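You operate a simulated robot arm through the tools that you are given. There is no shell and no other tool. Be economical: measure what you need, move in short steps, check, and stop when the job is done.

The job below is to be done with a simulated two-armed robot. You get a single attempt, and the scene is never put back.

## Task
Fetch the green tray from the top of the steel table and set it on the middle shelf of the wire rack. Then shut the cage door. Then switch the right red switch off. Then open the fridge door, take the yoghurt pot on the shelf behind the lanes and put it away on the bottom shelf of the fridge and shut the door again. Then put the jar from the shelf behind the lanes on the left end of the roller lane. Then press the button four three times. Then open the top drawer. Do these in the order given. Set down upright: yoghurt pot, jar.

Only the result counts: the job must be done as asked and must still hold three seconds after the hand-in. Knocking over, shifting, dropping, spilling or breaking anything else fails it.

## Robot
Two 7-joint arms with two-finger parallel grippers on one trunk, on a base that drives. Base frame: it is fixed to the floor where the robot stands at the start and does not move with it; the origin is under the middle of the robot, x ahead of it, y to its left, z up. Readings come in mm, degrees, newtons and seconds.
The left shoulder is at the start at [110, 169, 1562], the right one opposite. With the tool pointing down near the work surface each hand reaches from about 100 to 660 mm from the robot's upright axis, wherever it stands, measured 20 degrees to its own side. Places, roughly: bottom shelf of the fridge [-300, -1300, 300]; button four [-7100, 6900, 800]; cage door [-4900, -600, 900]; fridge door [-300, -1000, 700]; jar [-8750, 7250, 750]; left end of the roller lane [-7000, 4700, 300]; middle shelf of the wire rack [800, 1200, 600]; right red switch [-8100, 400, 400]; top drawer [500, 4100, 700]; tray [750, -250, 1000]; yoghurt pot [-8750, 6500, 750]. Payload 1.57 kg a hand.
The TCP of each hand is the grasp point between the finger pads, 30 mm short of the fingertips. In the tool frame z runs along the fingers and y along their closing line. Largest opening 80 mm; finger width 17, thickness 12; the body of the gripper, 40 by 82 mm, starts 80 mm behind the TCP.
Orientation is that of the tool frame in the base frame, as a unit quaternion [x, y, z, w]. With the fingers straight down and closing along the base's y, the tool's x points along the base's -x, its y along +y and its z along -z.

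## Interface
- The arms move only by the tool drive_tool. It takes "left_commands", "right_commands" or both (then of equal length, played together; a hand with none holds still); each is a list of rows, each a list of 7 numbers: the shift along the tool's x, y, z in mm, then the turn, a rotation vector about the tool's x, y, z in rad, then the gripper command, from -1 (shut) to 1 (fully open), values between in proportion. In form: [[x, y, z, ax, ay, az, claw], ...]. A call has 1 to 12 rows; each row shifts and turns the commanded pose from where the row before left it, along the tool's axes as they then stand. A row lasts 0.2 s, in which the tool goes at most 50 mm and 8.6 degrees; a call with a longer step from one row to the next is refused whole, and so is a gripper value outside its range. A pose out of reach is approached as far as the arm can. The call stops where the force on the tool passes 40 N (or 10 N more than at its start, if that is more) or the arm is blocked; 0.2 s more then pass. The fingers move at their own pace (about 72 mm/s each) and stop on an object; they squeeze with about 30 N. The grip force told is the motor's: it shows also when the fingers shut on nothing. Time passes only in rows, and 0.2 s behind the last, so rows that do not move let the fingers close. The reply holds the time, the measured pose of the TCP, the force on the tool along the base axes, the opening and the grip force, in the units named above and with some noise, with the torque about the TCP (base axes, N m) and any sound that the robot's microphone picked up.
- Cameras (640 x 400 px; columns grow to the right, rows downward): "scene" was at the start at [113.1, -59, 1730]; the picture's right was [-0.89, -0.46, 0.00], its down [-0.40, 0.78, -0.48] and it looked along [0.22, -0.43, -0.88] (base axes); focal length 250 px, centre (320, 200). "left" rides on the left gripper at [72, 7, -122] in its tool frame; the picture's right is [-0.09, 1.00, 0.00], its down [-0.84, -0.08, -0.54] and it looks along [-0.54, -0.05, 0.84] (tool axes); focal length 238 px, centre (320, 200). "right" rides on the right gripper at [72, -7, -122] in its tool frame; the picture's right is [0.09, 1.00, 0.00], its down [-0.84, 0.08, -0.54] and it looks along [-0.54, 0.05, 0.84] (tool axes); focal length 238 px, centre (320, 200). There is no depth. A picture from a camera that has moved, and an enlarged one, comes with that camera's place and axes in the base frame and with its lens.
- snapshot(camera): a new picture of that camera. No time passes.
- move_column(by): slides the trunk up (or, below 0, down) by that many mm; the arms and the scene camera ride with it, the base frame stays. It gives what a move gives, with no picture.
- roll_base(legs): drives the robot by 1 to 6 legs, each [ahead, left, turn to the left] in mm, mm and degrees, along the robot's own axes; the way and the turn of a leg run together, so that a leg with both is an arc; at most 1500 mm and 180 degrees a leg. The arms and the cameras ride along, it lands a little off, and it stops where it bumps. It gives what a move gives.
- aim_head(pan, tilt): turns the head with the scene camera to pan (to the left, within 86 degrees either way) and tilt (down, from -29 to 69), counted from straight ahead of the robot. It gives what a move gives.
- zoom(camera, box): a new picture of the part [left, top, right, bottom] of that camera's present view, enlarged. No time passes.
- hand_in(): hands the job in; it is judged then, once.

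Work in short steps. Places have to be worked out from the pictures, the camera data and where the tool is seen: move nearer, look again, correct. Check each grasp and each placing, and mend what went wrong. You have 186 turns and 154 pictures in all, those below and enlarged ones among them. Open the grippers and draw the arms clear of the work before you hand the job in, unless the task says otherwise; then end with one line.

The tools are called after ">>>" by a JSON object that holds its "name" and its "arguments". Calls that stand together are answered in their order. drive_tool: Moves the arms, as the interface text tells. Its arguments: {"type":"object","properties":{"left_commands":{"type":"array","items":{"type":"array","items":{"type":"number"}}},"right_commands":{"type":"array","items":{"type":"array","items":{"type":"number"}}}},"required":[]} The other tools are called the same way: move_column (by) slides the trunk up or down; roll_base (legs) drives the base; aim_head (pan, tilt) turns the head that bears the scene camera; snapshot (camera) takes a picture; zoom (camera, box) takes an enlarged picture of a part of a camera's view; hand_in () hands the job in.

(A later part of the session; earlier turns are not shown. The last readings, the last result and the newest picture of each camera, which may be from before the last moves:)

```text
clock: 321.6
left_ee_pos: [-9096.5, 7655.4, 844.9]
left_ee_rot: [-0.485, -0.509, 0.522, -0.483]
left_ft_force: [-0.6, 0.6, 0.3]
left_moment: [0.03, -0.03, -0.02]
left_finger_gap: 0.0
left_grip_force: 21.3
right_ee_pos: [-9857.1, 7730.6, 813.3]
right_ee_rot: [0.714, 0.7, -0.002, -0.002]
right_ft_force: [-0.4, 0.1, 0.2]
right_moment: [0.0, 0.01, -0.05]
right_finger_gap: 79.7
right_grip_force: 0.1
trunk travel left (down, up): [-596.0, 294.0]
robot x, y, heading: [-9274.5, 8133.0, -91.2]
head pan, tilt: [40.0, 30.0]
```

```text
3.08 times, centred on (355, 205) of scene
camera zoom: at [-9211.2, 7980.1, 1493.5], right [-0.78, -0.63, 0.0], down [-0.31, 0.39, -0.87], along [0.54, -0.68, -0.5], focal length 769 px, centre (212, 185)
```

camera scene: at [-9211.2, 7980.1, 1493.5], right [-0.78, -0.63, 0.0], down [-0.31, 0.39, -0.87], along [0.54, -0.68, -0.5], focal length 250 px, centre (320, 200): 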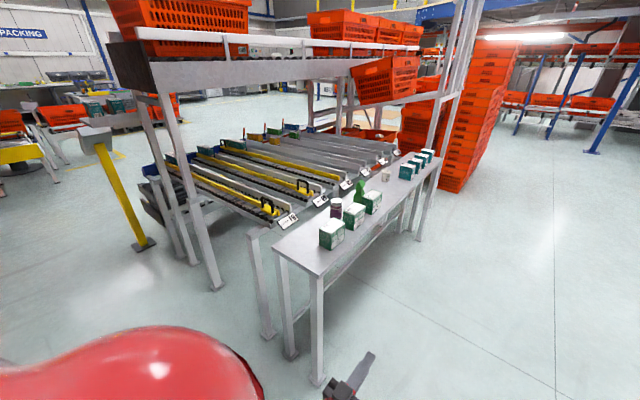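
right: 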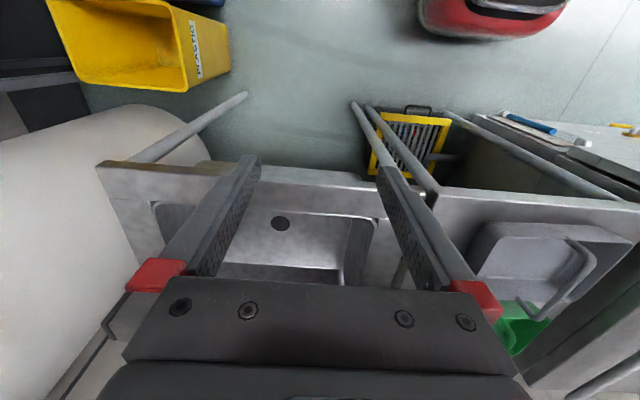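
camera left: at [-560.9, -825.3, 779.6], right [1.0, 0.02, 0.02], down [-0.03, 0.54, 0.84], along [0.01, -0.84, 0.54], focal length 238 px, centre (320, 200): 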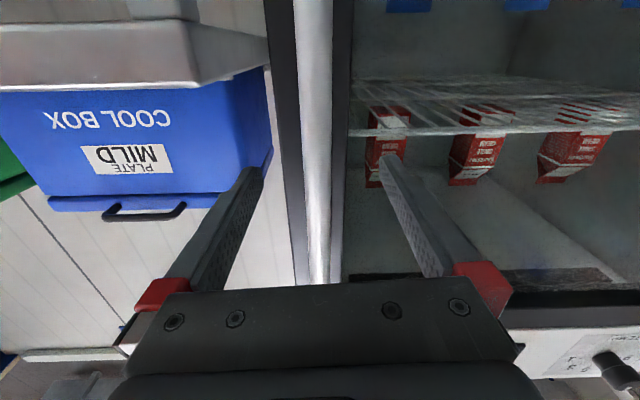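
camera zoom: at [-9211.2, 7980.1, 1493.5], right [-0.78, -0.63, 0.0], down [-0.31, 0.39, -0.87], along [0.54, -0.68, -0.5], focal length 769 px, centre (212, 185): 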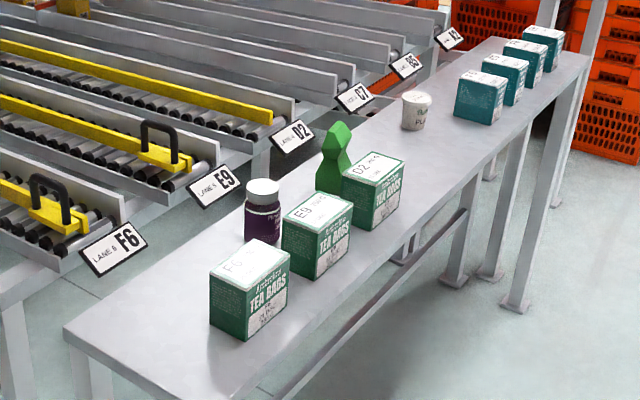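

Table z≈776, edge at x≈-8784; yoghurt pot ≈(-8620, 6541), jar ≈(-8615, 7095). I face +x opposite the pot, keeping back from the edge.

>>> {"name": "roll_base", "arguments": {"legs": [[0, -200, 0], [0, 0, 91], [0, -870, 0], [0, -860, 0]]}}

>>> {"name": "drive_tool", "arguments": {"left_commands": [[0, 0, 0, 0, 0.116, 0, 1], [0, 0, 0, 0, 0.116, 0, 1], [0, 0, 0, 0, 0.116, 0, 1], [0, 0, 0, 0, 0.116, 0, 1], [0, 0, 0, 0, 0.116, 0, 1], [0, 0, 0, 0, 0.116, 0, 1]]}}

>>> {"name": "aim_head", "arguments": {"pan": 10, "tilt": 40}}

>>> {"name": "snapshot", "arguments": {"camera": "scene"}}

>>> {"name": "snapshot", "arguments": {"camera": "left"}}

```text
clock: 335.4
left_ee_pos: [-9026.4, 6568.4, 845.0]
left_ee_rot: [-0.017, 0.703, -0.027, 0.71]
left_ft_force: [0.1, 0.2, -0.6]
left_moment: [0.0, 0.0, 0.01]
left_finger_gap: 0.0
left_grip_force: 20.8
right_ee_pos: [-9100.4, 5807.0, 812.4]
right_ee_rot: [0.01, 1.0, -0.003, 0.0]
right_ft_force: [0.4, -0.3, -0.9]
right_moment: [0.02, 0.01, -0.01]
right_finger_gap: 80.3
right_grip_force: 0.0
trunk travel left (down, up): [-596.0, 294.0]
robot x, y, heading: [-9502.7, 6393.7, -1.4]
head pan, tilt: [40.0, 30.0]
```

```text
clock: 336.8
left_ee_pos: [-8979.6, 6514.8, 755.9]
left_ee_rot: [-0.005, 0.904, -0.032, 0.426]
left_ft_force: [-0.2, 0.0, 1.1]
left_moment: [-0.01, 0.01, 0.0]
left_finger_gap: 80.1
left_grip_force: 0.0
left hand out of reach, approached as far as the arm can: row 2, 3, 4, 5, 6
right_ee_pos: [-9099.3, 5806.9, 812.2]
right_ee_rot: [0.011, 1.0, -0.003, -0.002]
right_ft_force: [0.4, 0.4, 0.8]
right_moment: [-0.01, 0.02, -0.02]
right_finger_gap: 79.9
right_grip_force: 0.1
trunk travel left (down, up): [-596.0, 294.0]
robot x, y, heading: [-9504.3, 6392.2, -1.3]
head pan, tilt: [40.0, 30.0]
```

```text
clock: 337.7
left_ee_pos: [-8980.6, 6515.6, 757.1]
left_ee_rot: [-0.006, 0.903, -0.032, 0.428]
left_ft_force: [-0.9, 0.1, 0.0]
left_moment: [0.0, 0.01, -0.02]
left_finger_gap: 80.0
left_grip_force: 0.0
right_ee_pos: [-9101.2, 5806.9, 811.5]
right_ee_rot: [0.01, 1.0, -0.003, -0.001]
right_ft_force: [-0.4, 0.2, -0.3]
right_moment: [-0.01, 0.01, 0.01]
right_finger_gap: 80.0
right_grip_force: 0.1
trunk travel left (down, up): [-596.0, 294.0]
robot x, y, heading: [-9499.6, 6392.9, -1.1]
head pan, tilt: [10.0, 40.0]
```

```text
72 pictures are left
camera scene: at [-9334.7, 6406.1, 1478.1], right [0.15, -0.99, 0.0], down [-0.64, -0.1, -0.77], along [0.76, 0.12, -0.64], focal length 250 px, centre (320, 200)
```

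scene: 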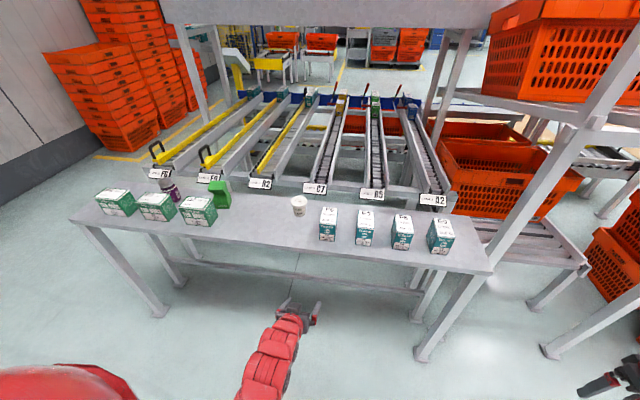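

```text
71 pictures are left
camera left: at [-9119.9, 6526.4, 778.2], right [0.07, 1.0, 0.01], down [0.11, -0.02, 0.99], along [0.99, -0.07, -0.11], focal length 238 px, centre (320, 200)
```

left: 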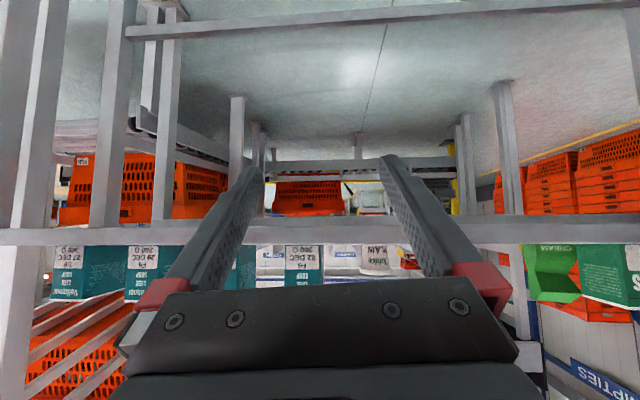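

Pot ≈(-8615, 6598), table top z≈790. I raise 75 mm, shift left 83 and roll ahead 200 for a closer look.

>>> {"name": "move_column", "arguments": {"by": 80}}

>>> {"name": "roll_base", "arguments": {"legs": [[0, 83, 1], [200, 0, 0]]}}

>>> {"name": "snapshot", "arguments": {"camera": "left"}}

>>> {"name": "snapshot", "arguments": {"camera": "scene"}}

```text
clock: 338.9
left_ee_pos: [-8980.0, 6516.2, 837.4]
left_ee_rot: [-0.006, 0.903, -0.032, 0.428]
left_ft_force: [-0.1, -1.4, 0.8]
left_moment: [-0.02, 0.02, -0.01]
left_finger_gap: 80.0
left_grip_force: 0.2
right_ee_pos: [-9100.4, 5807.3, 892.5]
right_ee_rot: [0.01, 1.0, -0.002, -0.001]
right_ft_force: [-0.7, 0.7, 0.5]
right_moment: [0.0, -0.01, 0.0]
right_finger_gap: 79.9
right_grip_force: 0.0
trunk travel left (down, up): [-676.0, 214.0]
robot x, y, heading: [-9501.1, 6398.7, -1.2]
head pan, tilt: [10.0, 40.0]
```

```text
clock: 341.1
left_ee_pos: [-8779.3, 6601.6, 836.6]
left_ee_rot: [-0.011, 0.903, -0.029, 0.428]
left_ft_force: [-0.6, 0.1, -0.9]
left_moment: [-0.02, -0.02, 0.02]
left_finger_gap: 79.9
left_grip_force: 0.0
right_ee_pos: [-8891.2, 5892.9, 893.0]
right_ee_rot: [0.005, 1.0, -0.003, -0.001]
right_ft_force: [0.3, -0.5, -0.6]
right_moment: [-0.06, 0.03, 0.01]
right_finger_gap: 80.0
right_grip_force: 0.1
trunk travel left (down, up): [-676.0, 214.0]
robot x, y, heading: [-9299.9, 6477.3, -0.5]
head pan, tilt: [10.0, 40.0]
```

```text
70 pictures are left
camera left: at [-8919.0, 6611.9, 858.2], right [0.06, 1.0, 0.01], down [0.11, -0.02, 0.99], along [0.99, -0.06, -0.11], focal length 238 px, centre (320, 200)
```

left: 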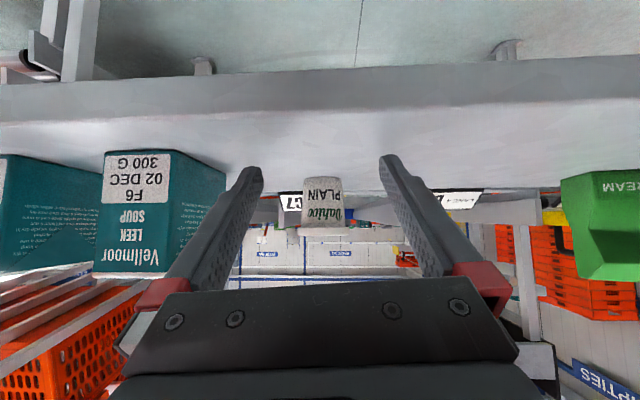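

```text
69 pictures are left
camera scene: at [-9132.2, 6489.2, 1558.0], right [0.17, -0.99, 0.0], down [-0.63, -0.11, -0.77], along [0.76, 0.13, -0.64], focal length 250 px, centre (320, 200)
```

scene: 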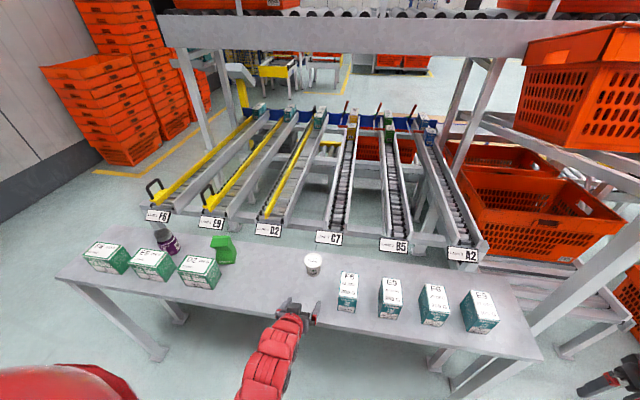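

Pot: y≈6597, x≈-8625, z 794–856, ~57 mm wide. I advance the arm to bring it between the fingers.

>>> {"name": "drive_tool", "arguments": {"left_commands": [[-18, -1, 25, 0, 0, 0, 1], [-18, -1, 25, 0, 0, 0, 1], [-18, -1, 25, 0, 0, 0, 1], [-18, -1, 25, 0, 0, 0, 1]]}}

>>> {"name": "snapshot", "arguments": {"camera": "left"}}

```text
clock: 342.1
left_ee_pos: [-8655.8, 6597.0, 829.7]
left_ee_rot: [-0.012, 0.903, -0.029, 0.428]
left_ft_force: [-2.6, -0.2, 2.7]
left_moment: [0.14, 0.01, 0.09]
left_finger_gap: 79.9
left_grip_force: 0.1
right_ee_pos: [-8891.2, 5893.4, 892.7]
right_ee_rot: [0.004, 1.0, -0.002, -0.001]
right_ft_force: [0.0, 0.3, -0.1]
right_moment: [0.0, 0.03, 0.02]
right_finger_gap: 80.4
right_grip_force: 0.0
trunk travel left (down, up): [-676.0, 214.0]
robot x, y, heading: [-9300.1, 6474.1, -0.6]
head pan, tilt: [10.0, 40.0]
```

```text
68 pictures are left
camera left: at [-8795.1, 6607.0, 851.6], right [0.06, 1.0, 0.01], down [0.11, -0.02, 0.99], along [0.99, -0.06, -0.11], focal length 238 px, centre (320, 200)
```

left: 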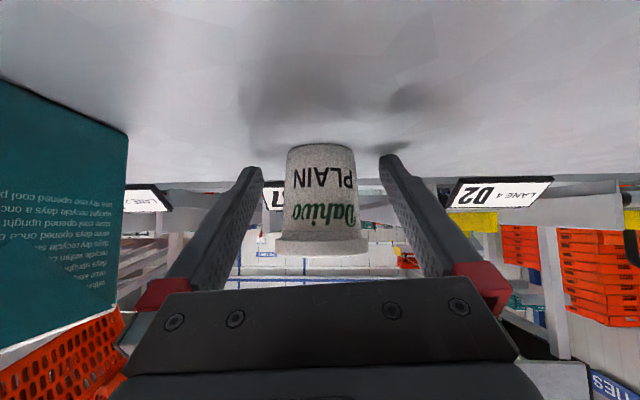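

Pot is centred and ~40 mm ahead. I advance 34 mm, then close.

>>> {"name": "drive_tool", "arguments": {"left_commands": [[-12, 1, 12, 0, 0, 0, 1], [-12, 1, 12, 0, 0, 0, 1], [0, 0, 0, 0, 0, 0, -1], [0, 0, 0, 0, 0, 0, -1], [0, 0, 0, 0, 0, 0, -1]]}}

>>> {"name": "snapshot", "arguments": {"camera": "left"}}

```text
clock: 343.4
left_ee_pos: [-8621.9, 6600.1, 833.9]
left_ee_rot: [-0.011, 0.903, -0.029, 0.428]
left_ft_force: [0.2, -0.2, -0.6]
left_moment: [-0.01, -0.04, -0.02]
left_finger_gap: 53.7
left_grip_force: 30.1
right_ee_pos: [-8892.5, 5892.2, 892.8]
right_ee_rot: [0.006, 1.0, -0.003, -0.001]
right_ft_force: [0.8, 0.4, 0.1]
right_moment: [0.02, 0.02, -0.01]
right_finger_gap: 80.2
right_grip_force: 0.0
trunk travel left (down, up): [-676.0, 214.0]
robot x, y, heading: [-9300.6, 6474.9, -0.8]
head pan, tilt: [10.0, 40.0]
```

```text
67 pictures are left
camera left: at [-8761.3, 6609.4, 855.2], right [0.06, 1.0, 0.01], down [0.11, -0.02, 0.99], along [0.99, -0.06, -0.11], focal length 238 px, centre (320, 200)
```

left: 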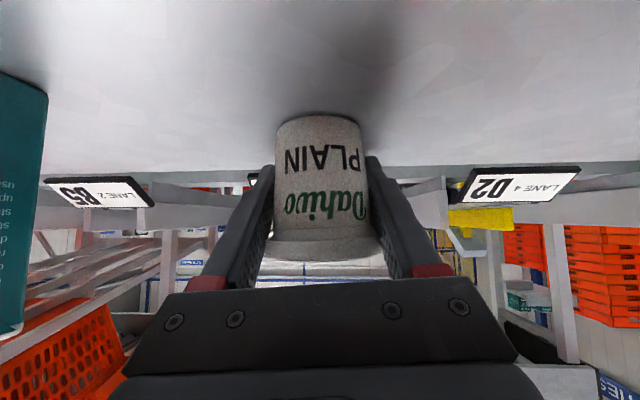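

Pot held (54 mm, 30 N). I lift with the trunk, back away from the table and go round via y≈8350.

>>> {"name": "move_column", "arguments": {"by": 100}}

>>> {"name": "roll_base", "arguments": {"legs": [[-300, 0, 0.8], [0, 950, 0], [0, 925, 0], [1500, 0, 0], [1200, 0, 0]]}}

>>> {"name": "snapshot", "arguments": {"camera": "left"}}

```text
clock: 344.7
left_ee_pos: [-8621.0, 6599.9, 933.8]
left_ee_rot: [-0.011, 0.903, -0.03, 0.428]
left_ft_force: [-0.5, 0.9, -1.3]
left_moment: [0.02, -0.02, 0.03]
left_finger_gap: 53.3
left_grip_force: 29.8
right_ee_pos: [-8890.5, 5892.7, 992.8]
right_ee_rot: [0.005, 1.0, -0.003, -0.001]
right_ft_force: [0.0, 0.6, 0.2]
right_moment: [0.01, 0.02, -0.01]
right_finger_gap: 80.0
right_grip_force: 0.0
trunk travel left (down, up): [-776.0, 114.0]
robot x, y, heading: [-9298.8, 6478.3, -0.5]
head pan, tilt: [10.0, 40.0]
```

```text
clock: 368.5
left_ee_pos: [-6246.2, 8634.0, 933.4]
left_ee_rot: [-0.05, 0.901, -0.011, 0.43]
left_ft_force: [-0.7, -0.6, -1.8]
left_moment: [-0.01, 0.0, -0.04]
left_finger_gap: 51.6
left_grip_force: 29.9
right_ee_pos: [-6456.2, 7905.9, 991.8]
right_ee_rot: [-0.039, 0.999, -0.003, -0.001]
right_ft_force: [0.0, -0.4, 0.2]
right_moment: [-0.03, 0.0, 0.0]
right_finger_gap: 80.1
right_grip_force: 0.1
trunk travel left (down, up): [-776.0, 114.0]
robot x, y, heading: [-6911.0, 8452.7, 4.2]
head pan, tilt: [10.0, 40.0]
```

```text
66 pictures are left
camera left: at [-6386.8, 8631.0, 955.2], right [-0.02, 1.0, 0.01], down [0.11, -0.01, 0.99], along [0.99, 0.02, -0.11], focal length 238 px, centre (320, 200)
```

left: 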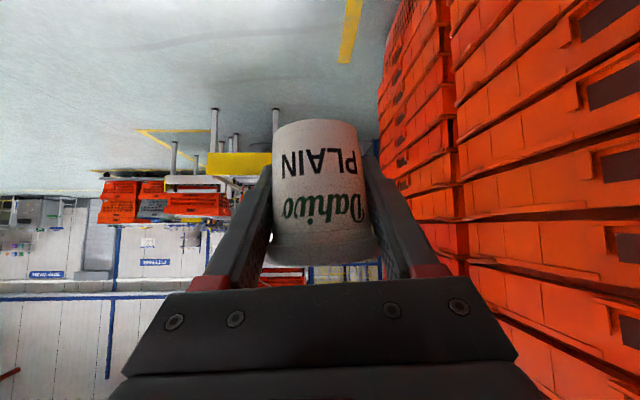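

Pot is steady. I continue +x clear of the lanes, then turn and head back toward the fridge.

>>> {"name": "roll_base", "arguments": {"legs": [[1300, -50, -4.2], [0, 0, -71], [1500, 0, 0], [1500, 0, 0], [0, 0, 25]]}}

>>> {"name": "aim_head", "arguments": {"pan": 0, "tilt": 20}}

>>> {"name": "snapshot", "arguments": {"camera": "scene"}}

```text
clock: 393.4
left_ee_pos: [-4201.0, 5152.0, 933.9]
left_ee_rot: [0.357, 0.83, -0.201, 0.379]
left_ft_force: [-0.3, -0.7, -1.5]
left_moment: [-0.05, 0.0, -0.01]
left_finger_gap: 51.8
left_grip_force: 29.3
right_ee_pos: [-4906.5, 4878.7, 991.7]
right_ee_rot: [0.411, 0.912, -0.002, -0.003]
right_ft_force: [-0.4, -0.8, 0.5]
right_moment: [0.01, -0.03, -0.01]
right_finger_gap: 79.9
right_grip_force: 0.2
trunk travel left (down, up): [-776.0, 114.0]
robot x, y, heading: [-4748.2, 5570.3, -48.4]
head pan, tilt: [10.0, 40.0]
```

```text
clock: 394.3
left_ee_pos: [-4201.5, 5151.8, 934.8]
left_ee_rot: [0.356, 0.83, -0.201, 0.379]
left_ft_force: [-0.6, -0.3, -2.4]
left_moment: [0.03, 0.0, 0.02]
left_finger_gap: 51.6
left_grip_force: 29.5
right_ee_pos: [-4906.4, 4878.5, 991.9]
right_ee_rot: [0.411, 0.912, -0.002, -0.002]
right_ft_force: [-0.8, -0.4, 0.3]
right_moment: [-0.01, -0.03, -0.02]
right_finger_gap: 80.2
right_grip_force: 0.1
trunk travel left (down, up): [-776.0, 114.0]
robot x, y, heading: [-4748.5, 5570.6, -48.4]
head pan, tilt: [0.0, 20.0]
```

```text
65 pictures are left
camera scene: at [-4629.2, 5441.8, 1689.4], right [-0.75, -0.66, 0.0], down [-0.23, 0.26, -0.94], along [0.62, -0.7, -0.34], focal length 250 px, centre (320, 200)
```

scene: 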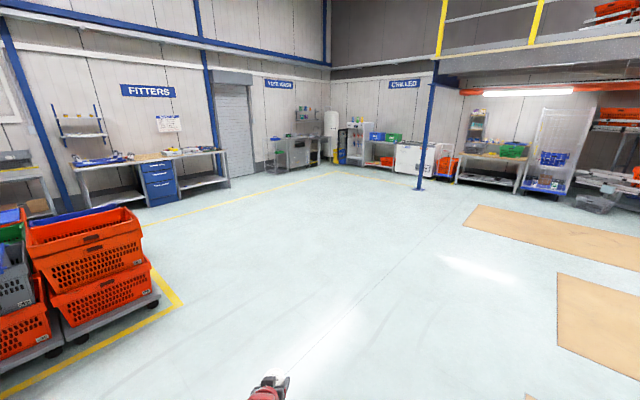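

Clear path. I drive to about (-551, 900) and face the fridge.

>>> {"name": "roll_base", "arguments": {"legs": [[1500, 0, 0.6], [1500, 0, 0], [1500, 0, 0], [1500, 0, 0], [200, 0, 0], [0, 0, -42]]}}

>>> {"name": "aim_head", "arguments": {"pan": 0, "tilt": 30}}

>>> {"name": "snapshot", "arguments": {"camera": "scene"}}

```text
clock: 426.1
left_ee_pos: [-480.8, 261.2, 933.7]
left_ee_rot: [0.636, 0.641, -0.326, 0.279]
left_ft_force: [0.1, -0.5, -2.1]
left_moment: [0.0, 0.01, 0.02]
left_finger_gap: 51.6
left_grip_force: 29.8
right_ee_pos: [-1183.7, 542.4, 992.4]
right_ee_rot: [0.716, 0.698, -0.002, -0.003]
right_ft_force: [0.4, 0.2, 1.3]
right_moment: [0.0, -0.01, -0.01]
right_finger_gap: 80.1
right_grip_force: 0.0
trunk travel left (down, up): [-776.0, 114.0]
robot x, y, heading: [-593.4, 945.0, -91.4]
head pan, tilt: [0.0, 20.0]
```

```text
clock: 426.8
left_ee_pos: [-482.5, 260.7, 933.7]
left_ee_rot: [0.635, 0.642, -0.326, 0.28]
left_ft_force: [-0.5, 0.9, -2.0]
left_moment: [-0.03, -0.01, 0.0]
left_finger_gap: 51.4
left_grip_force: 29.8
right_ee_pos: [-1184.5, 543.9, 992.4]
right_ee_rot: [0.716, 0.698, -0.002, -0.003]
right_ft_force: [0.0, -0.5, 0.2]
right_moment: [0.01, -0.03, 0.0]
right_finger_gap: 80.1
right_grip_force: 0.1
trunk travel left (down, up): [-776.0, 114.0]
robot x, y, heading: [-594.0, 940.7, -91.7]
head pan, tilt: [0.0, 30.0]
```

```text
64 pictures are left
camera scene: at [-595.0, 770.4, 1673.4], right [-1.0, 0.03, 0.0], down [0.01, 0.5, -0.87], along [-0.02, -0.87, -0.5], focal length 250 px, centre (320, 200)
```

scene: 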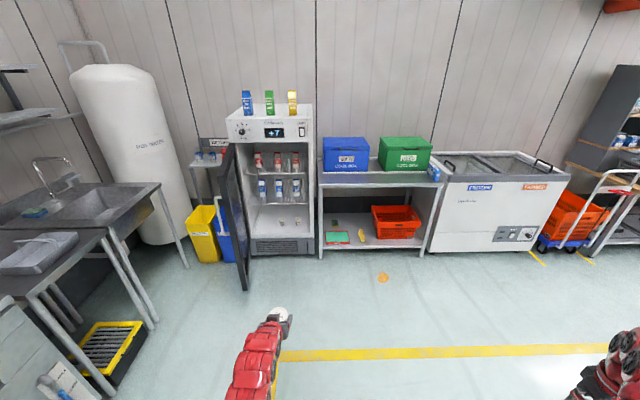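

>>> {"name": "zoom", "arguments": {"camera": "scene", "box": [210, 80, 330, 290]}}

>>> {"name": "move_column", "arguments": {"by": -400}}

>>> {"name": "move_column", "arguments": {"by": -150}}

>>> {"name": "roll_base", "arguments": {"legs": [[0, 70, 1.5], [900, 0, 0]]}}

>>> {"name": "snapshot", "arguments": {"camera": "scene"}}

>>> {"name": "snapshot", "arguments": {"camera": "left"}}

```text
1.90 times, centred on (270, 185) of scene
camera zoom: at [-595.0, 770.4, 1673.4], right [-1.0, 0.03, 0.0], down [0.01, 0.5, -0.87], along [-0.02, -0.87, -0.5], focal length 476 px, centre (415, 229)
```

zoom: 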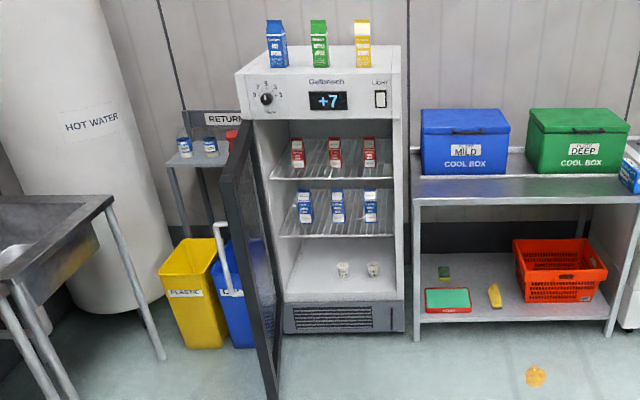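

```text
clock: 430.6
left_ee_pos: [-481.5, 262.4, 534.0]
left_ee_rot: [0.636, 0.641, -0.327, 0.279]
left_ft_force: [0.0, 0.7, -1.9]
left_moment: [-0.04, 0.02, 0.04]
left_finger_gap: 51.5
left_grip_force: 30.0
right_ee_pos: [-1183.7, 544.5, 591.9]
right_ee_rot: [0.717, 0.698, -0.002, -0.002]
right_ft_force: [-0.2, -0.3, -0.2]
right_moment: [0.01, 0.01, 0.02]
right_finger_gap: 79.9
right_grip_force: 0.0
trunk travel left (down, up): [-376.0, 514.0]
robot x, y, heading: [-591.4, 942.7, -91.6]
head pan, tilt: [0.0, 30.0]
```

```text
clock: 432.4
left_ee_pos: [-481.4, 261.1, 383.9]
left_ee_rot: [0.636, 0.641, -0.326, 0.279]
left_ft_force: [0.0, -0.4, -1.0]
left_moment: [-0.01, 0.01, -0.01]
left_finger_gap: 52.0
left_grip_force: 30.0
right_ee_pos: [-1183.7, 545.0, 442.0]
right_ee_rot: [0.716, 0.698, -0.003, -0.003]
right_ft_force: [0.6, 1.1, 0.1]
right_moment: [0.02, 0.0, 0.03]
right_finger_gap: 80.1
right_grip_force: 0.1
trunk travel left (down, up): [-226.0, 664.0]
robot x, y, heading: [-590.8, 941.2, -91.7]
head pan, tilt: [0.0, 30.0]
```

```text
clock: 437.7
left_ee_pos: [-379.8, -636.7, 383.5]
left_ee_rot: [0.623, 0.654, -0.32, 0.286]
left_ft_force: [0.5, 0.8, -1.2]
left_moment: [-0.04, -0.02, 0.0]
left_finger_gap: 51.3
left_grip_force: 29.8
right_ee_pos: [-1092.4, -381.5, 443.4]
right_ee_rot: [0.703, 0.712, -0.002, -0.002]
right_ft_force: [0.2, 0.6, 0.6]
right_moment: [-0.01, -0.02, 0.0]
right_finger_gap: 80.1
right_grip_force: 0.0
trunk travel left (down, up): [-226.0, 664.0]
robot x, y, heading: [-518.3, 39.2, -89.3]
head pan, tilt: [0.0, 30.0]
```

```text
62 pictures are left
camera scene: at [-512.7, -132.8, 1123.4], right [-1.0, -0.01, 0.0], down [-0.01, 0.5, -0.87], along [0.01, -0.87, -0.5], focal length 250 px, centre (320, 200)
```

scene: 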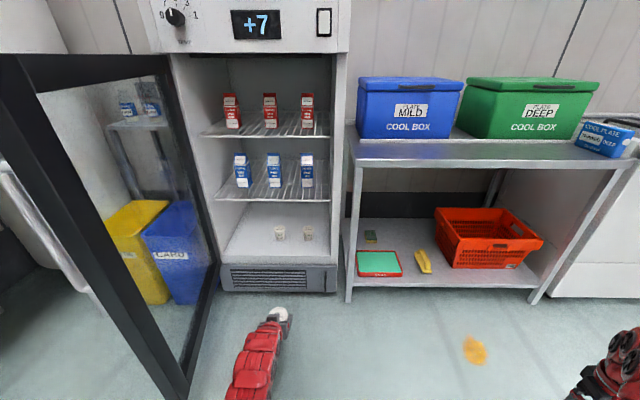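

```text
61 pictures are left
camera left: at [-374.1, -496.0, 405.2], right [1.0, -0.04, 0.01], down [-0.01, -0.11, 0.99], along [-0.04, -0.99, -0.11], focal length 238 px, centre (320, 200)
```

left: 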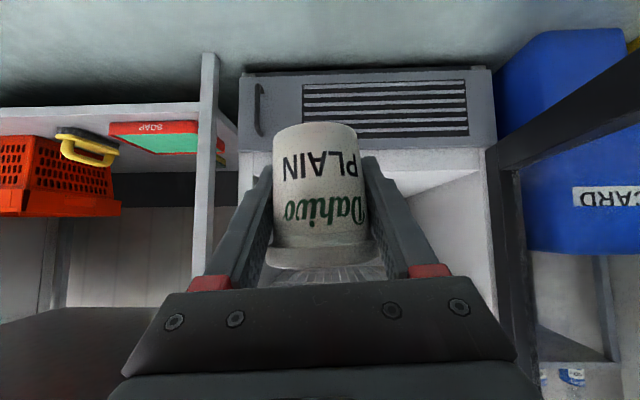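

Temp display steady at +7. Floor of the fridge ≈ z 258, front at y≈-1060; existing pots near (-291,-1200) and (-448,-1200). I aim to set mine at (-372,-1125), in front between them. Rolling ahead 330 first.

>>> {"name": "roll_base", "arguments": {"legs": [[330, 0, 0]]}}

>>> {"name": "snapshot", "arguments": {"camera": "left"}}

>>> {"name": "aim_head", "arguments": {"pan": 10, "tilt": 42}}

>>> {"name": "snapshot", "arguments": {"camera": "scene"}}

```text
clock: 439.9
left_ee_pos: [-369.6, -968.5, 385.0]
left_ee_rot: [0.621, 0.656, -0.32, 0.287]
left_ft_force: [0.6, 0.5, -2.4]
left_moment: [0.0, -0.01, 0.03]
left_finger_gap: 51.8
left_grip_force: 30.0
right_ee_pos: [-1083.3, -716.5, 442.1]
right_ee_rot: [0.701, 0.713, -0.001, -0.003]
right_ft_force: [-0.2, 0.1, -0.7]
right_moment: [-0.02, 0.03, 0.0]
right_finger_gap: 80.0
right_grip_force: 0.0
trunk travel left (down, up): [-226.0, 664.0]
robot x, y, heading: [-515.1, -293.8, -88.8]
head pan, tilt: [0.0, 30.0]
```

```text
60 pictures are left
camera left: at [-365.0, -826.3, 405.2], right [1.0, -0.03, 0.01], down [-0.01, -0.11, 0.99], along [-0.03, -0.99, -0.11], focal length 238 px, centre (320, 200)
```

left: 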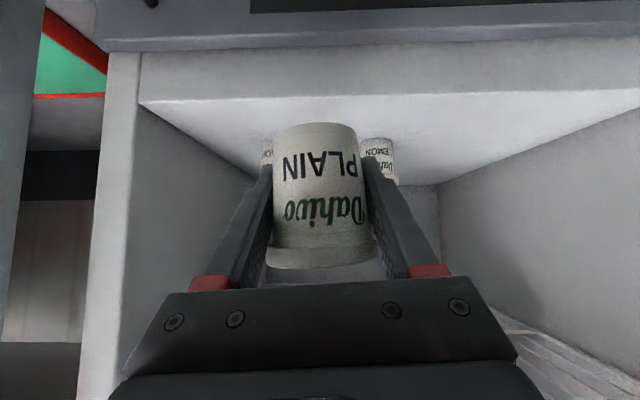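

```text
clock: 440.6
left_ee_pos: [-367.6, -966.4, 384.0]
left_ee_rot: [0.621, 0.656, -0.32, 0.287]
left_ft_force: [-1.3, 0.0, -3.2]
left_moment: [-0.05, -0.04, 0.0]
left_finger_gap: 51.5
left_grip_force: 29.7
right_ee_pos: [-1084.7, -716.1, 442.4]
right_ee_rot: [0.7, 0.714, -0.002, -0.002]
right_ft_force: [0.1, 0.6, 0.0]
right_moment: [-0.01, -0.01, -0.02]
right_finger_gap: 80.0
right_grip_force: 0.1
trunk travel left (down, up): [-226.0, 664.0]
robot x, y, heading: [-515.2, -295.0, -89.0]
head pan, tilt: [10.0, 42.0]
```

```text
59 pictures are left
camera scene: at [-491.7, -455.6, 1105.2], right [-0.98, -0.19, 0.0], down [-0.13, 0.66, -0.74], along [0.14, -0.73, -0.67], focal length 250 px, centre (320, 200)
```

scene: 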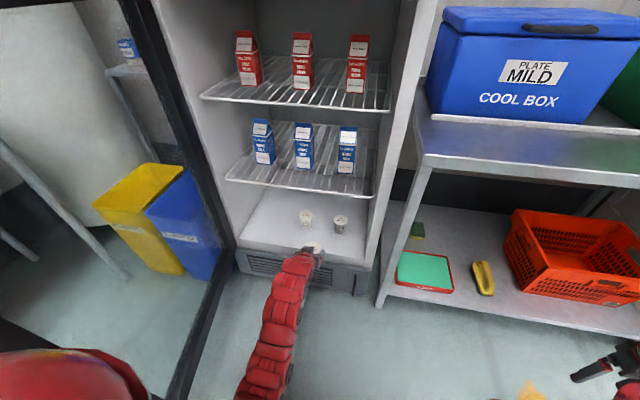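

Positions confirmed (floor ≈272; neighbours at x≈-287 and -461). I advance 150 and lower 52 mm.

>>> {"name": "roll_base", "arguments": {"legs": [[150, -5, 0]]}}

>>> {"name": "drive_tool", "arguments": {"left_commands": [[13, 0, 11, 0, 0, 0, -1], [13, 0, 11, 0, 0, 0, -1], [13, 0, 11, 0, 0, 0, -1]]}}

>>> {"name": "snapshot", "arguments": {"camera": "left"}}

```text
clock: 442.0
left_ee_pos: [-370.6, -1117.6, 383.1]
left_ee_rot: [0.62, 0.657, -0.318, 0.287]
left_ft_force: [0.6, 0.3, -1.8]
left_moment: [-0.01, 0.01, 0.03]
left_finger_gap: 51.4
left_grip_force: 30.0
right_ee_pos: [-1084.2, -866.4, 442.7]
right_ee_rot: [0.7, 0.715, -0.001, -0.004]
right_ft_force: [-0.1, -0.2, 0.8]
right_moment: [-0.02, 0.04, -0.02]
right_finger_gap: 80.0
right_grip_force: 0.0
trunk travel left (down, up): [-226.0, 664.0]
robot x, y, heading: [-514.9, -443.0, -88.8]
head pan, tilt: [10.0, 42.0]
```

```text
clock: 442.8
left_ee_pos: [-373.8, -1117.6, 332.7]
left_ee_rot: [0.62, 0.656, -0.319, 0.287]
left_ft_force: [-0.4, -0.1, -1.9]
left_moment: [-0.04, 0.01, 0.0]
left_finger_gap: 51.5
left_grip_force: 30.0
right_ee_pos: [-1084.9, -867.3, 441.8]
right_ee_rot: [0.7, 0.714, -0.002, -0.003]
right_ft_force: [-0.8, -0.6, 0.0]
right_moment: [0.03, -0.01, 0.02]
right_finger_gap: 80.0
right_grip_force: 0.0
trunk travel left (down, up): [-226.0, 664.0]
robot x, y, heading: [-515.8, -443.9, -88.9]
head pan, tilt: [10.0, 42.0]
```

```text
58 pictures are left
camera left: at [-369.5, -976.9, 353.9], right [1.0, -0.03, 0.01], down [-0.01, -0.11, 0.99], along [-0.03, -0.99, -0.11], focal length 238 px, centre (320, 200)
```

left: 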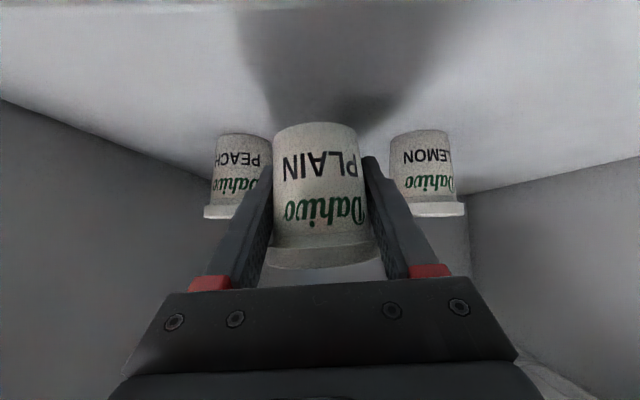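

Lowering the last ~20 mm in small steps.

>>> {"name": "drive_tool", "arguments": {"left_commands": [[6, 0, 5, 0, 0, 0, -1], [2.3, 0, 1.9, 0, 0, 0, -1]]}}

>>> {"name": "drive_tool", "arguments": {"left_commands": [[2.3, 0, 1.9, 0, 0, 0, -1], [2.3, 0, 1.9, 0, 0, 0, -1]]}}

```text
clock: 443.4
left_ee_pos: [-375.4, -1118.0, 322.8]
left_ee_rot: [0.621, 0.656, -0.32, 0.287]
left_ft_force: [0.2, 0.9, -2.7]
left_moment: [-0.02, -0.01, -0.01]
left_finger_gap: 51.3
left_grip_force: 30.2
right_ee_pos: [-1086.4, -867.4, 442.2]
right_ee_rot: [0.699, 0.715, -0.002, -0.003]
right_ft_force: [0.2, 0.0, -0.2]
right_moment: [-0.04, -0.02, 0.01]
right_finger_gap: 80.1
right_grip_force: 0.0
trunk travel left (down, up): [-226.0, 664.0]
robot x, y, heading: [-517.0, -444.1, -89.0]
head pan, tilt: [10.0, 42.0]
```

```text
clock: 444.0
left_ee_pos: [-374.4, -1117.9, 316.2]
left_ee_rot: [0.62, 0.656, -0.32, 0.287]
left_ft_force: [-1.4, 0.1, -1.3]
left_moment: [-0.03, 0.03, 0.0]
left_finger_gap: 51.6
left_grip_force: 30.2
right_ee_pos: [-1085.7, -867.3, 442.7]
right_ee_rot: [0.7, 0.714, -0.002, -0.003]
right_ft_force: [0.1, 0.1, -0.4]
right_moment: [0.03, 0.0, 0.02]
right_finger_gap: 80.0
right_grip_force: 0.0
trunk travel left (down, up): [-226.0, 664.0]
robot x, y, heading: [-513.7, -443.9, -88.8]
head pan, tilt: [10.0, 42.0]
```

>>> {"name": "drive_tool", "arguments": {"left_commands": [[2.3, 0, 1.9, 0, 0, 0, -1], [2.3, 0, 1.9, 0, 0, 0, -1]]}}

>>> {"name": "snapshot", "arguments": {"camera": "left"}}

```text
clock: 444.6
left_ee_pos: [-374.8, -1117.0, 311.0]
left_ee_rot: [0.62, 0.657, -0.318, 0.288]
left_ft_force: [0.4, -0.5, -2.0]
left_moment: [0.03, 0.01, -0.01]
left_finger_gap: 51.5
left_grip_force: 30.3
right_ee_pos: [-1084.3, -867.7, 442.5]
right_ee_rot: [0.7, 0.715, -0.002, -0.004]
right_ft_force: [0.8, 0.6, 0.5]
right_moment: [0.0, 0.02, 0.02]
right_finger_gap: 79.8
right_grip_force: 0.0
trunk travel left (down, up): [-226.0, 664.0]
robot x, y, heading: [-517.1, -443.6, -88.7]
head pan, tilt: [10.0, 42.0]
```

```text
57 pictures are left
camera left: at [-371.3, -976.9, 331.8], right [1.0, -0.03, 0.01], down [-0.01, -0.11, 0.99], along [-0.03, -0.99, -0.11], focal length 238 px, centre (320, 200)
```

left: 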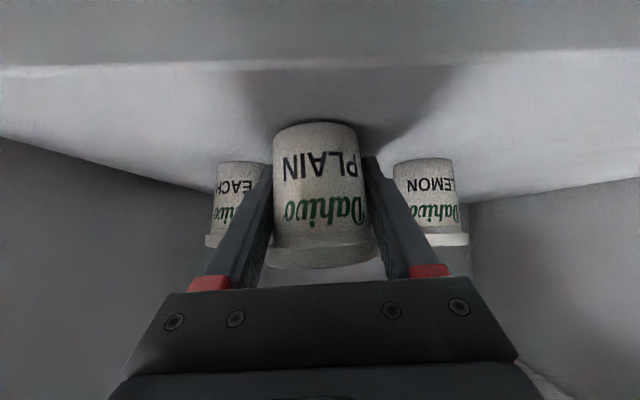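

Still no contact; continue down in 3 mm steps.

>>> {"name": "drive_tool", "arguments": {"left_commands": [[2.3, 0, 1.9, 0, 0, 0, -1], [2.3, 0, 1.9, 0, 0, 0, -1]]}}

>>> {"name": "drive_tool", "arguments": {"left_commands": [[2.3, 0, 1.9, 0, 0, 0, -1], [0, 0, 0, 0, 0, 0, -1]]}}

```text
clock: 445.2
left_ee_pos: [-376.2, -1118.9, 309.5]
left_ee_rot: [0.62, 0.654, -0.323, 0.29]
left_ft_force: [-3.2, 0.6, 19.5]
left_moment: [0.09, -0.3, -0.01]
left_finger_gap: 51.6
left_grip_force: 30.0
right_ee_pos: [-1085.0, -865.7, 443.5]
right_ee_rot: [0.699, 0.715, -0.002, -0.001]
right_ft_force: [0.1, 0.4, -0.8]
right_moment: [0.0, 0.0, 0.04]
right_finger_gap: 80.2
right_grip_force: 0.2
trunk travel left (down, up): [-226.0, 664.0]
robot x, y, heading: [-516.8, -442.9, -88.8]
head pan, tilt: [10.0, 42.0]
```

```text
clock: 445.8
left_ee_pos: [-376.9, -1119.2, 307.0]
left_ee_rot: [0.62, 0.654, -0.323, 0.29]
left_ft_force: [-11.3, 0.9, 32.0]
left_moment: [-0.18, -0.4, -0.08]
left_finger_gap: 51.7
left_grip_force: 30.3
right_ee_pos: [-1085.9, -865.1, 443.1]
right_ee_rot: [0.699, 0.715, -0.003, -0.001]
right_ft_force: [0.3, -0.1, 0.8]
right_moment: [0.02, 0.01, 0.03]
right_finger_gap: 80.0
right_grip_force: 0.1
trunk travel left (down, up): [-226.0, 664.0]
robot x, y, heading: [-516.9, -439.9, -88.7]
head pan, tilt: [10.0, 42.0]
```

Contact (32 N). I relieve the load, open to ~70 mm and withdraw straight back.

>>> {"name": "drive_tool", "arguments": {"left_commands": [[-3.5, 0, -2.8, 0, 0, 0, -1], [0, 0, 0, 0, 0, 0, 0.5], [0, 0, 0, 0, 0, 0, 0.75], [0, 0, 0, 0, 0, 0, 0.75], [13, 0, -15, 0, 0, 0, 0.75], [22, 0, -27, 0, 0, 0, 0.75], [22, 0, -27, 0, 0, 0, 0.75]]}}

>>> {"name": "snapshot", "arguments": {"camera": "left"}}

```text
clock: 447.4
left_ee_pos: [-378.1, -1023.2, 297.5]
left_ee_rot: [0.623, 0.659, -0.314, 0.282]
left_ft_force: [-0.5, 9.0, 3.8]
left_moment: [0.06, -0.23, 0.4]
left_finger_gap: 69.5
left_grip_force: 0.1
right_ee_pos: [-1085.2, -867.2, 441.9]
right_ee_rot: [0.7, 0.714, -0.002, -0.003]
right_ft_force: [0.6, -0.1, -0.9]
right_moment: [0.03, -0.05, 0.03]
right_finger_gap: 80.0
right_grip_force: 0.1
trunk travel left (down, up): [-226.0, 664.0]
robot x, y, heading: [-514.2, -439.8, -88.8]
head pan, tilt: [10.0, 42.0]
```

```text
56 pictures are left
camera left: at [-374.5, -882.5, 321.2], right [1.0, -0.03, 0.01], down [-0.01, -0.13, 0.99], along [-0.03, -0.99, -0.13], focal length 238 px, centre (320, 200)
```

left: 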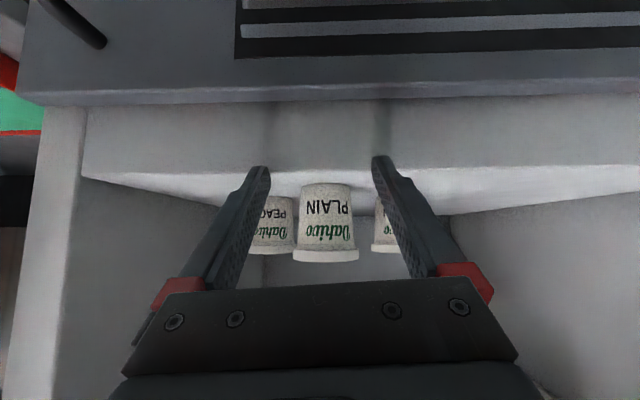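

Pot stands upright. I lift the hand clear of the sill, back out, and come round to the door's outer side with the shut left hand.

>>> {"name": "drive_tool", "arguments": {"left_commands": [[-16, 0, -13, 0, 0, 0, 0.75], [-16, 0, -13, 0, 0, 0, 0.75]]}}

>>> {"name": "roll_base", "arguments": {"legs": [[-700, 0, -1], [0, 500, 0]]}}

>>> {"name": "move_column", "arguments": {"by": 350}}

>>> {"name": "aim_head", "arguments": {"pan": 5, "tilt": 40}}

>>> {"name": "snapshot", "arguments": {"camera": "scene"}}

```text
clock: 448.0
left_ee_pos: [-375.4, -1026.7, 346.2]
left_ee_rot: [0.621, 0.656, -0.318, 0.287]
left_ft_force: [0.5, -0.2, -1.1]
left_moment: [0.04, -0.04, 0.03]
left_finger_gap: 70.0
left_grip_force: 0.0
right_ee_pos: [-1084.3, -867.0, 442.4]
right_ee_rot: [0.7, 0.714, -0.002, -0.003]
right_ft_force: [0.8, 0.2, -0.6]
right_moment: [0.04, 0.04, 0.02]
right_finger_gap: 80.1
right_grip_force: 0.0
trunk travel left (down, up): [-226.0, 664.0]
robot x, y, heading: [-517.1, -442.1, -88.8]
head pan, tilt: [10.0, 42.0]
```

```text
clock: 454.4
left_ee_pos: [110.0, -338.2, 346.9]
left_ee_rot: [0.628, 0.649, -0.322, 0.283]
left_ft_force: [-0.3, -0.1, 0.4]
left_moment: [0.03, -0.02, -0.04]
left_finger_gap: 69.9
left_grip_force: 0.1
right_ee_pos: [-596.4, -161.6, 442.5]
right_ee_rot: [0.708, 0.706, -0.001, -0.003]
right_ft_force: [-0.7, -0.2, 0.3]
right_moment: [0.01, -0.03, 0.0]
right_finger_gap: 79.7
right_grip_force: 0.1
trunk travel left (down, up): [-226.0, 664.0]
robot x, y, heading: [-16.4, 250.2, -89.9]
head pan, tilt: [10.0, 42.0]
```

```text
clock: 457.8
left_ee_pos: [109.6, -338.2, 696.1]
left_ee_rot: [0.628, 0.649, -0.323, 0.284]
left_ft_force: [0.9, -0.4, 0.7]
left_moment: [-0.01, 0.02, 0.01]
left_finger_gap: 70.3
left_grip_force: 0.1
right_ee_pos: [-595.6, -160.5, 792.2]
right_ee_rot: [0.708, 0.706, -0.002, -0.003]
right_ft_force: [0.0, 1.1, 0.4]
right_moment: [0.01, 0.0, 0.02]
right_finger_gap: 80.0
right_grip_force: 0.0
trunk travel left (down, up): [-576.0, 314.0]
robot x, y, heading: [-16.6, 251.4, -90.4]
head pan, tilt: [10.0, 42.0]
```

```text
clock: 458.5
left_ee_pos: [109.6, -339.2, 697.3]
left_ee_rot: [0.627, 0.649, -0.323, 0.284]
left_ft_force: [-0.2, 0.3, -0.1]
left_moment: [0.02, 0.01, -0.04]
left_finger_gap: 70.1
left_grip_force: 0.0
right_ee_pos: [-596.2, -162.6, 792.0]
right_ee_rot: [0.707, 0.707, -0.001, -0.004]
right_ft_force: [0.1, -0.4, 0.0]
right_moment: [-0.01, -0.02, 0.02]
right_finger_gap: 80.2
right_grip_force: 0.0
trunk travel left (down, up): [-576.0, 314.0]
robot x, y, heading: [-12.8, 249.5, -90.0]
head pan, tilt: [5.0, 40.0]
```

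```text
55 pictures are left
camera scene: at [-5.2, 85.1, 1458.1], right [-1.0, -0.09, 0.0], down [-0.06, 0.64, -0.77], along [0.07, -0.76, -0.64], focal length 250 px, centre (320, 200)
```

scene: 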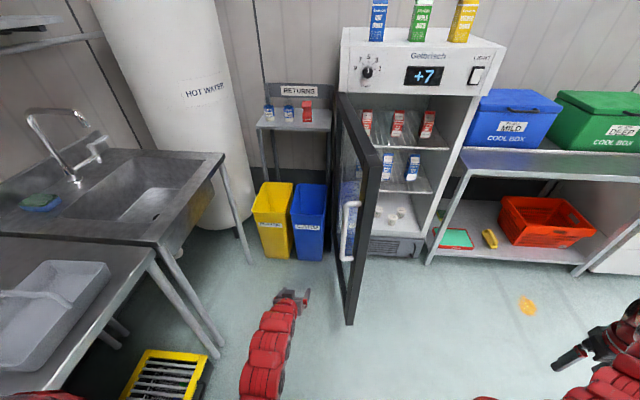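

I shut the fingers, go ahead alongside the door's outer face, then sweep right to swing it closed.

>>> {"name": "drive_tool", "arguments": {"left_commands": [[0, 0, 0, 0, 0, 0, -1], [0, 0, 0, 0, 0, 0, -1], [0, 0, 0, 0, 0, 0, -1]]}}

>>> {"name": "roll_base", "arguments": {"legs": [[220, 0, 0], [0, -260, 0], [100, -150, 0]]}}

>>> {"name": "snapshot", "arguments": {"camera": "scene"}}

```text
clock: 459.3
left_ee_pos: [109.8, -337.9, 696.3]
left_ee_rot: [0.628, 0.649, -0.322, 0.283]
left_ft_force: [0.5, 0.2, -0.7]
left_moment: [0.03, -0.02, 0.02]
left_finger_gap: 0.0
left_grip_force: 20.9
right_ee_pos: [-595.2, -161.6, 794.1]
right_ee_rot: [0.707, 0.707, -0.002, -0.004]
right_ft_force: [0.0, 0.8, 0.6]
right_moment: [0.01, -0.01, -0.01]
right_finger_gap: 79.9
right_grip_force: 0.0
trunk travel left (down, up): [-576.0, 314.0]
robot x, y, heading: [-11.2, 249.0, -90.1]
head pan, tilt: [5.0, 40.0]
```

```text
clock: 463.5
left_ee_pos: [-297.0, -654.8, 696.5]
left_ee_rot: [0.629, 0.649, -0.322, 0.283]
left_ft_force: [0.7, -0.6, -0.6]
left_moment: [-0.03, -0.03, 0.05]
left_finger_gap: 0.1
left_grip_force: 21.0
right_ee_pos: [-1003.3, -476.3, 792.6]
right_ee_rot: [0.709, 0.705, -0.001, -0.002]
right_ft_force: [-0.3, 0.2, -1.0]
right_moment: [-0.01, -0.01, 0.02]
right_finger_gap: 80.1
right_grip_force: 0.0
trunk travel left (down, up): [-576.0, 314.0]
robot x, y, heading: [-422.9, -68.2, -90.5]
head pan, tilt: [5.0, 40.0]
```

```text
54 pictures are left
camera scene: at [-412.8, -231.4, 1458.0], right [-1.0, -0.08, 0.0], down [-0.05, 0.64, -0.77], along [0.07, -0.76, -0.64], focal length 250 px, centre (320, 200)
```

scene: 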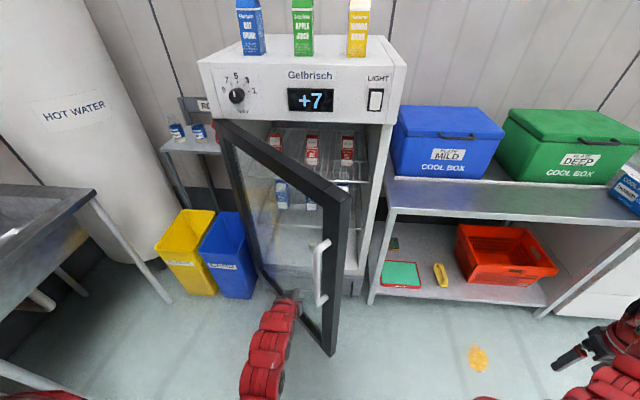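

>>> {"name": "roll_base", "arguments": {"legs": [[120, -90, 0], [110, -30, 0]]}}

>>> {"name": "snapshot", "arguments": {"camera": "scene"}}

```text
clock: 465.7
left_ee_pos: [-419.1, -883.2, 696.5]
left_ee_rot: [0.629, 0.648, -0.322, 0.284]
left_ft_force: [0.0, 0.0, -0.2]
left_moment: [-0.03, 0.03, 0.02]
left_finger_gap: 0.1
left_grip_force: 21.4
right_ee_pos: [-1125.1, -703.0, 792.3]
right_ee_rot: [0.709, 0.706, -0.001, -0.004]
right_ft_force: [-0.1, 0.0, -0.1]
right_moment: [0.02, 0.0, 0.0]
right_finger_gap: 80.1
right_grip_force: 0.0
trunk travel left (down, up): [-576.0, 314.0]
robot x, y, heading: [-543.6, -293.8, -90.2]
head pan, tilt: [5.0, 40.0]
```

```text
53 pictures are left
camera scene: at [-533.6, -459.5, 1457.9], right [-1.0, -0.08, 0.0], down [-0.05, 0.64, -0.77], along [0.06, -0.76, -0.64], focal length 250 px, centre (320, 200)
```

scene: 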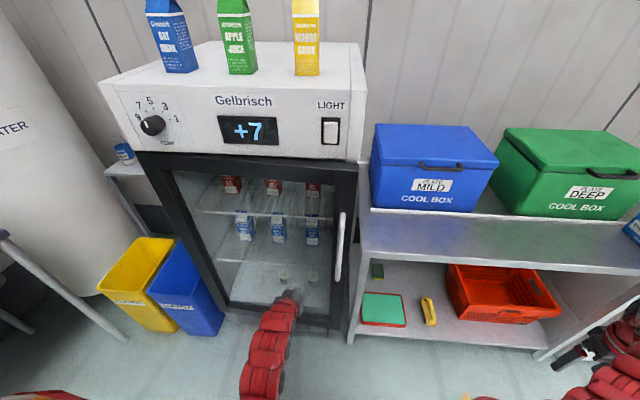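

Nearly shut. I finish with the arm in force-limited steps.

>>> {"name": "drive_tool", "arguments": {"left_commands": [[-9.5, 0, 11.6, 0, 0, 0, -1], [-9.5, 0, 11.6, 0, 0, 0, -1], [-9.5, 0, 11.6, 0, 0, 0, -1], [-9.5, 0, 11.6, 0, 0, 0, -1], [-9.5, 0, 11.6, 0, 0, 0, -1], [-9.5, 0, 11.6, 0, 0, 0, -1], [-9.5, 0, 11.6, 0, 0, 0, -1], [-9.5, 0, 11.6, 0, 0, 0, -1], [-9.5, 0, 11.6, 0, 0, 0, -1]]}}

>>> {"name": "snapshot", "arguments": {"camera": "scene"}}

```text
clock: 467.5
left_ee_pos: [-419.1, -992.5, 693.5]
left_ee_rot: [0.631, 0.651, -0.319, 0.278]
left_ft_force: [-0.4, 44.1, 19.1]
left_moment: [-0.01, 0.03, -0.05]
left_finger_gap: 0.4
left_grip_force: 21.3
right_ee_pos: [-1123.8, -698.2, 794.6]
right_ee_rot: [0.708, 0.706, -0.004, -0.002]
right_ft_force: [0.0, -0.1, 0.6]
right_moment: [0.05, -0.02, 0.0]
right_finger_gap: 79.7
right_grip_force: 0.1
trunk travel left (down, up): [-576.0, 314.0]
robot x, y, heading: [-543.2, -291.4, -90.2]
head pan, tilt: [5.0, 40.0]
stopped in row 9 (left hand): the force on the tool passed its limit at 59 N (the readings are from after the stop); the commanded pose is now the measured one
```

```text
52 pictures are left
camera scene: at [-533.7, -449.4, 1459.3], right [-1.0, -0.08, 0.0], down [-0.05, 0.64, -0.77], along [0.07, -0.77, -0.64], focal length 250 px, centre (320, 200)
```

scene: 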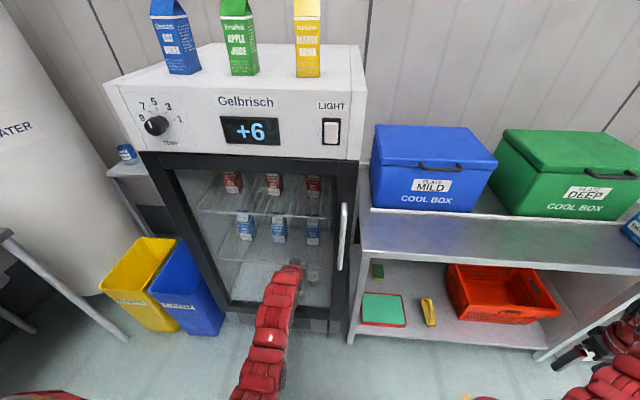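

Shut: display drops to +6. I back away, verify the pot, and travel back toward the jar.

>>> {"name": "drive_tool", "arguments": {"left_commands": [[15, 0, -20, 0, 0, 0, -1], [20, 0, -30, 0, 0, 0, -1]]}}

>>> {"name": "roll_base", "arguments": {"legs": [[-700, 0, 0], [-700, 0, 0]]}}

>>> {"name": "aim_head", "arguments": {"pan": 6, "tilt": 25}}

>>> {"name": "zoom", "arguments": {"camera": "scene", "box": [240, 100, 400, 280]}}

```text
clock: 468.1
left_ee_pos: [-417.9, -936.6, 696.6]
left_ee_rot: [0.631, 0.651, -0.319, 0.279]
left_ft_force: [0.2, -0.5, 0.2]
left_moment: [-0.02, 0.01, 0.0]
left_finger_gap: 0.0
left_grip_force: 21.5
right_ee_pos: [-1124.5, -701.7, 792.9]
right_ee_rot: [0.709, 0.705, -0.001, -0.004]
right_ft_force: [0.5, 0.1, -0.3]
right_moment: [0.02, -0.01, 0.0]
right_finger_gap: 79.7
right_grip_force: 0.2
trunk travel left (down, up): [-576.0, 314.0]
robot x, y, heading: [-545.3, -292.7, -90.0]
head pan, tilt: [5.0, 40.0]
```

```text
clock: 475.4
left_ee_pos: [-410.1, 454.0, 695.7]
left_ee_rot: [0.637, 0.645, -0.321, 0.275]
left_ft_force: [-0.1, 0.7, 0.3]
left_moment: [0.01, 0.02, -0.03]
left_finger_gap: 0.0
left_grip_force: 20.8
right_ee_pos: [-1111.6, 702.7, 793.1]
right_ee_rot: [0.715, 0.699, -0.002, -0.003]
right_ft_force: [0.8, -0.3, -0.9]
right_moment: [0.01, -0.01, -0.01]
right_finger_gap: 79.9
right_grip_force: 0.1
trunk travel left (down, up): [-576.0, 314.0]
robot x, y, heading: [-524.4, 1100.0, -91.2]
head pan, tilt: [5.0, 40.0]
```

```text
clock: 476.2
left_ee_pos: [-408.9, 454.3, 696.5]
left_ee_rot: [0.637, 0.644, -0.321, 0.275]
left_ft_force: [0.1, -0.3, -0.5]
left_moment: [-0.03, 0.02, 0.0]
left_finger_gap: 0.2
left_grip_force: 21.5
right_ee_pos: [-1112.0, 702.1, 792.2]
right_ee_rot: [0.716, 0.698, -0.001, -0.003]
right_ft_force: [-0.8, 0.0, 1.2]
right_moment: [-0.01, -0.04, -0.01]
right_finger_gap: 80.2
right_grip_force: 0.1
trunk travel left (down, up): [-576.0, 314.0]
robot x, y, heading: [-526.9, 1103.9, -91.4]
head pan, tilt: [6.0, 25.0]
```

```text
2.22 times, centred on (320, 190) of scene
camera zoom: at [-514.2, 928.8, 1481.3], right [-1.0, -0.08, 0.0], down [-0.03, 0.42, -0.91], along [0.07, -0.9, -0.42], focal length 555 px, centre (320, 222)
```

zoom: 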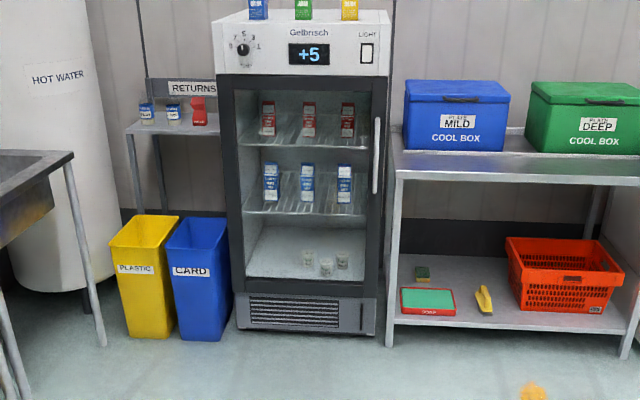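

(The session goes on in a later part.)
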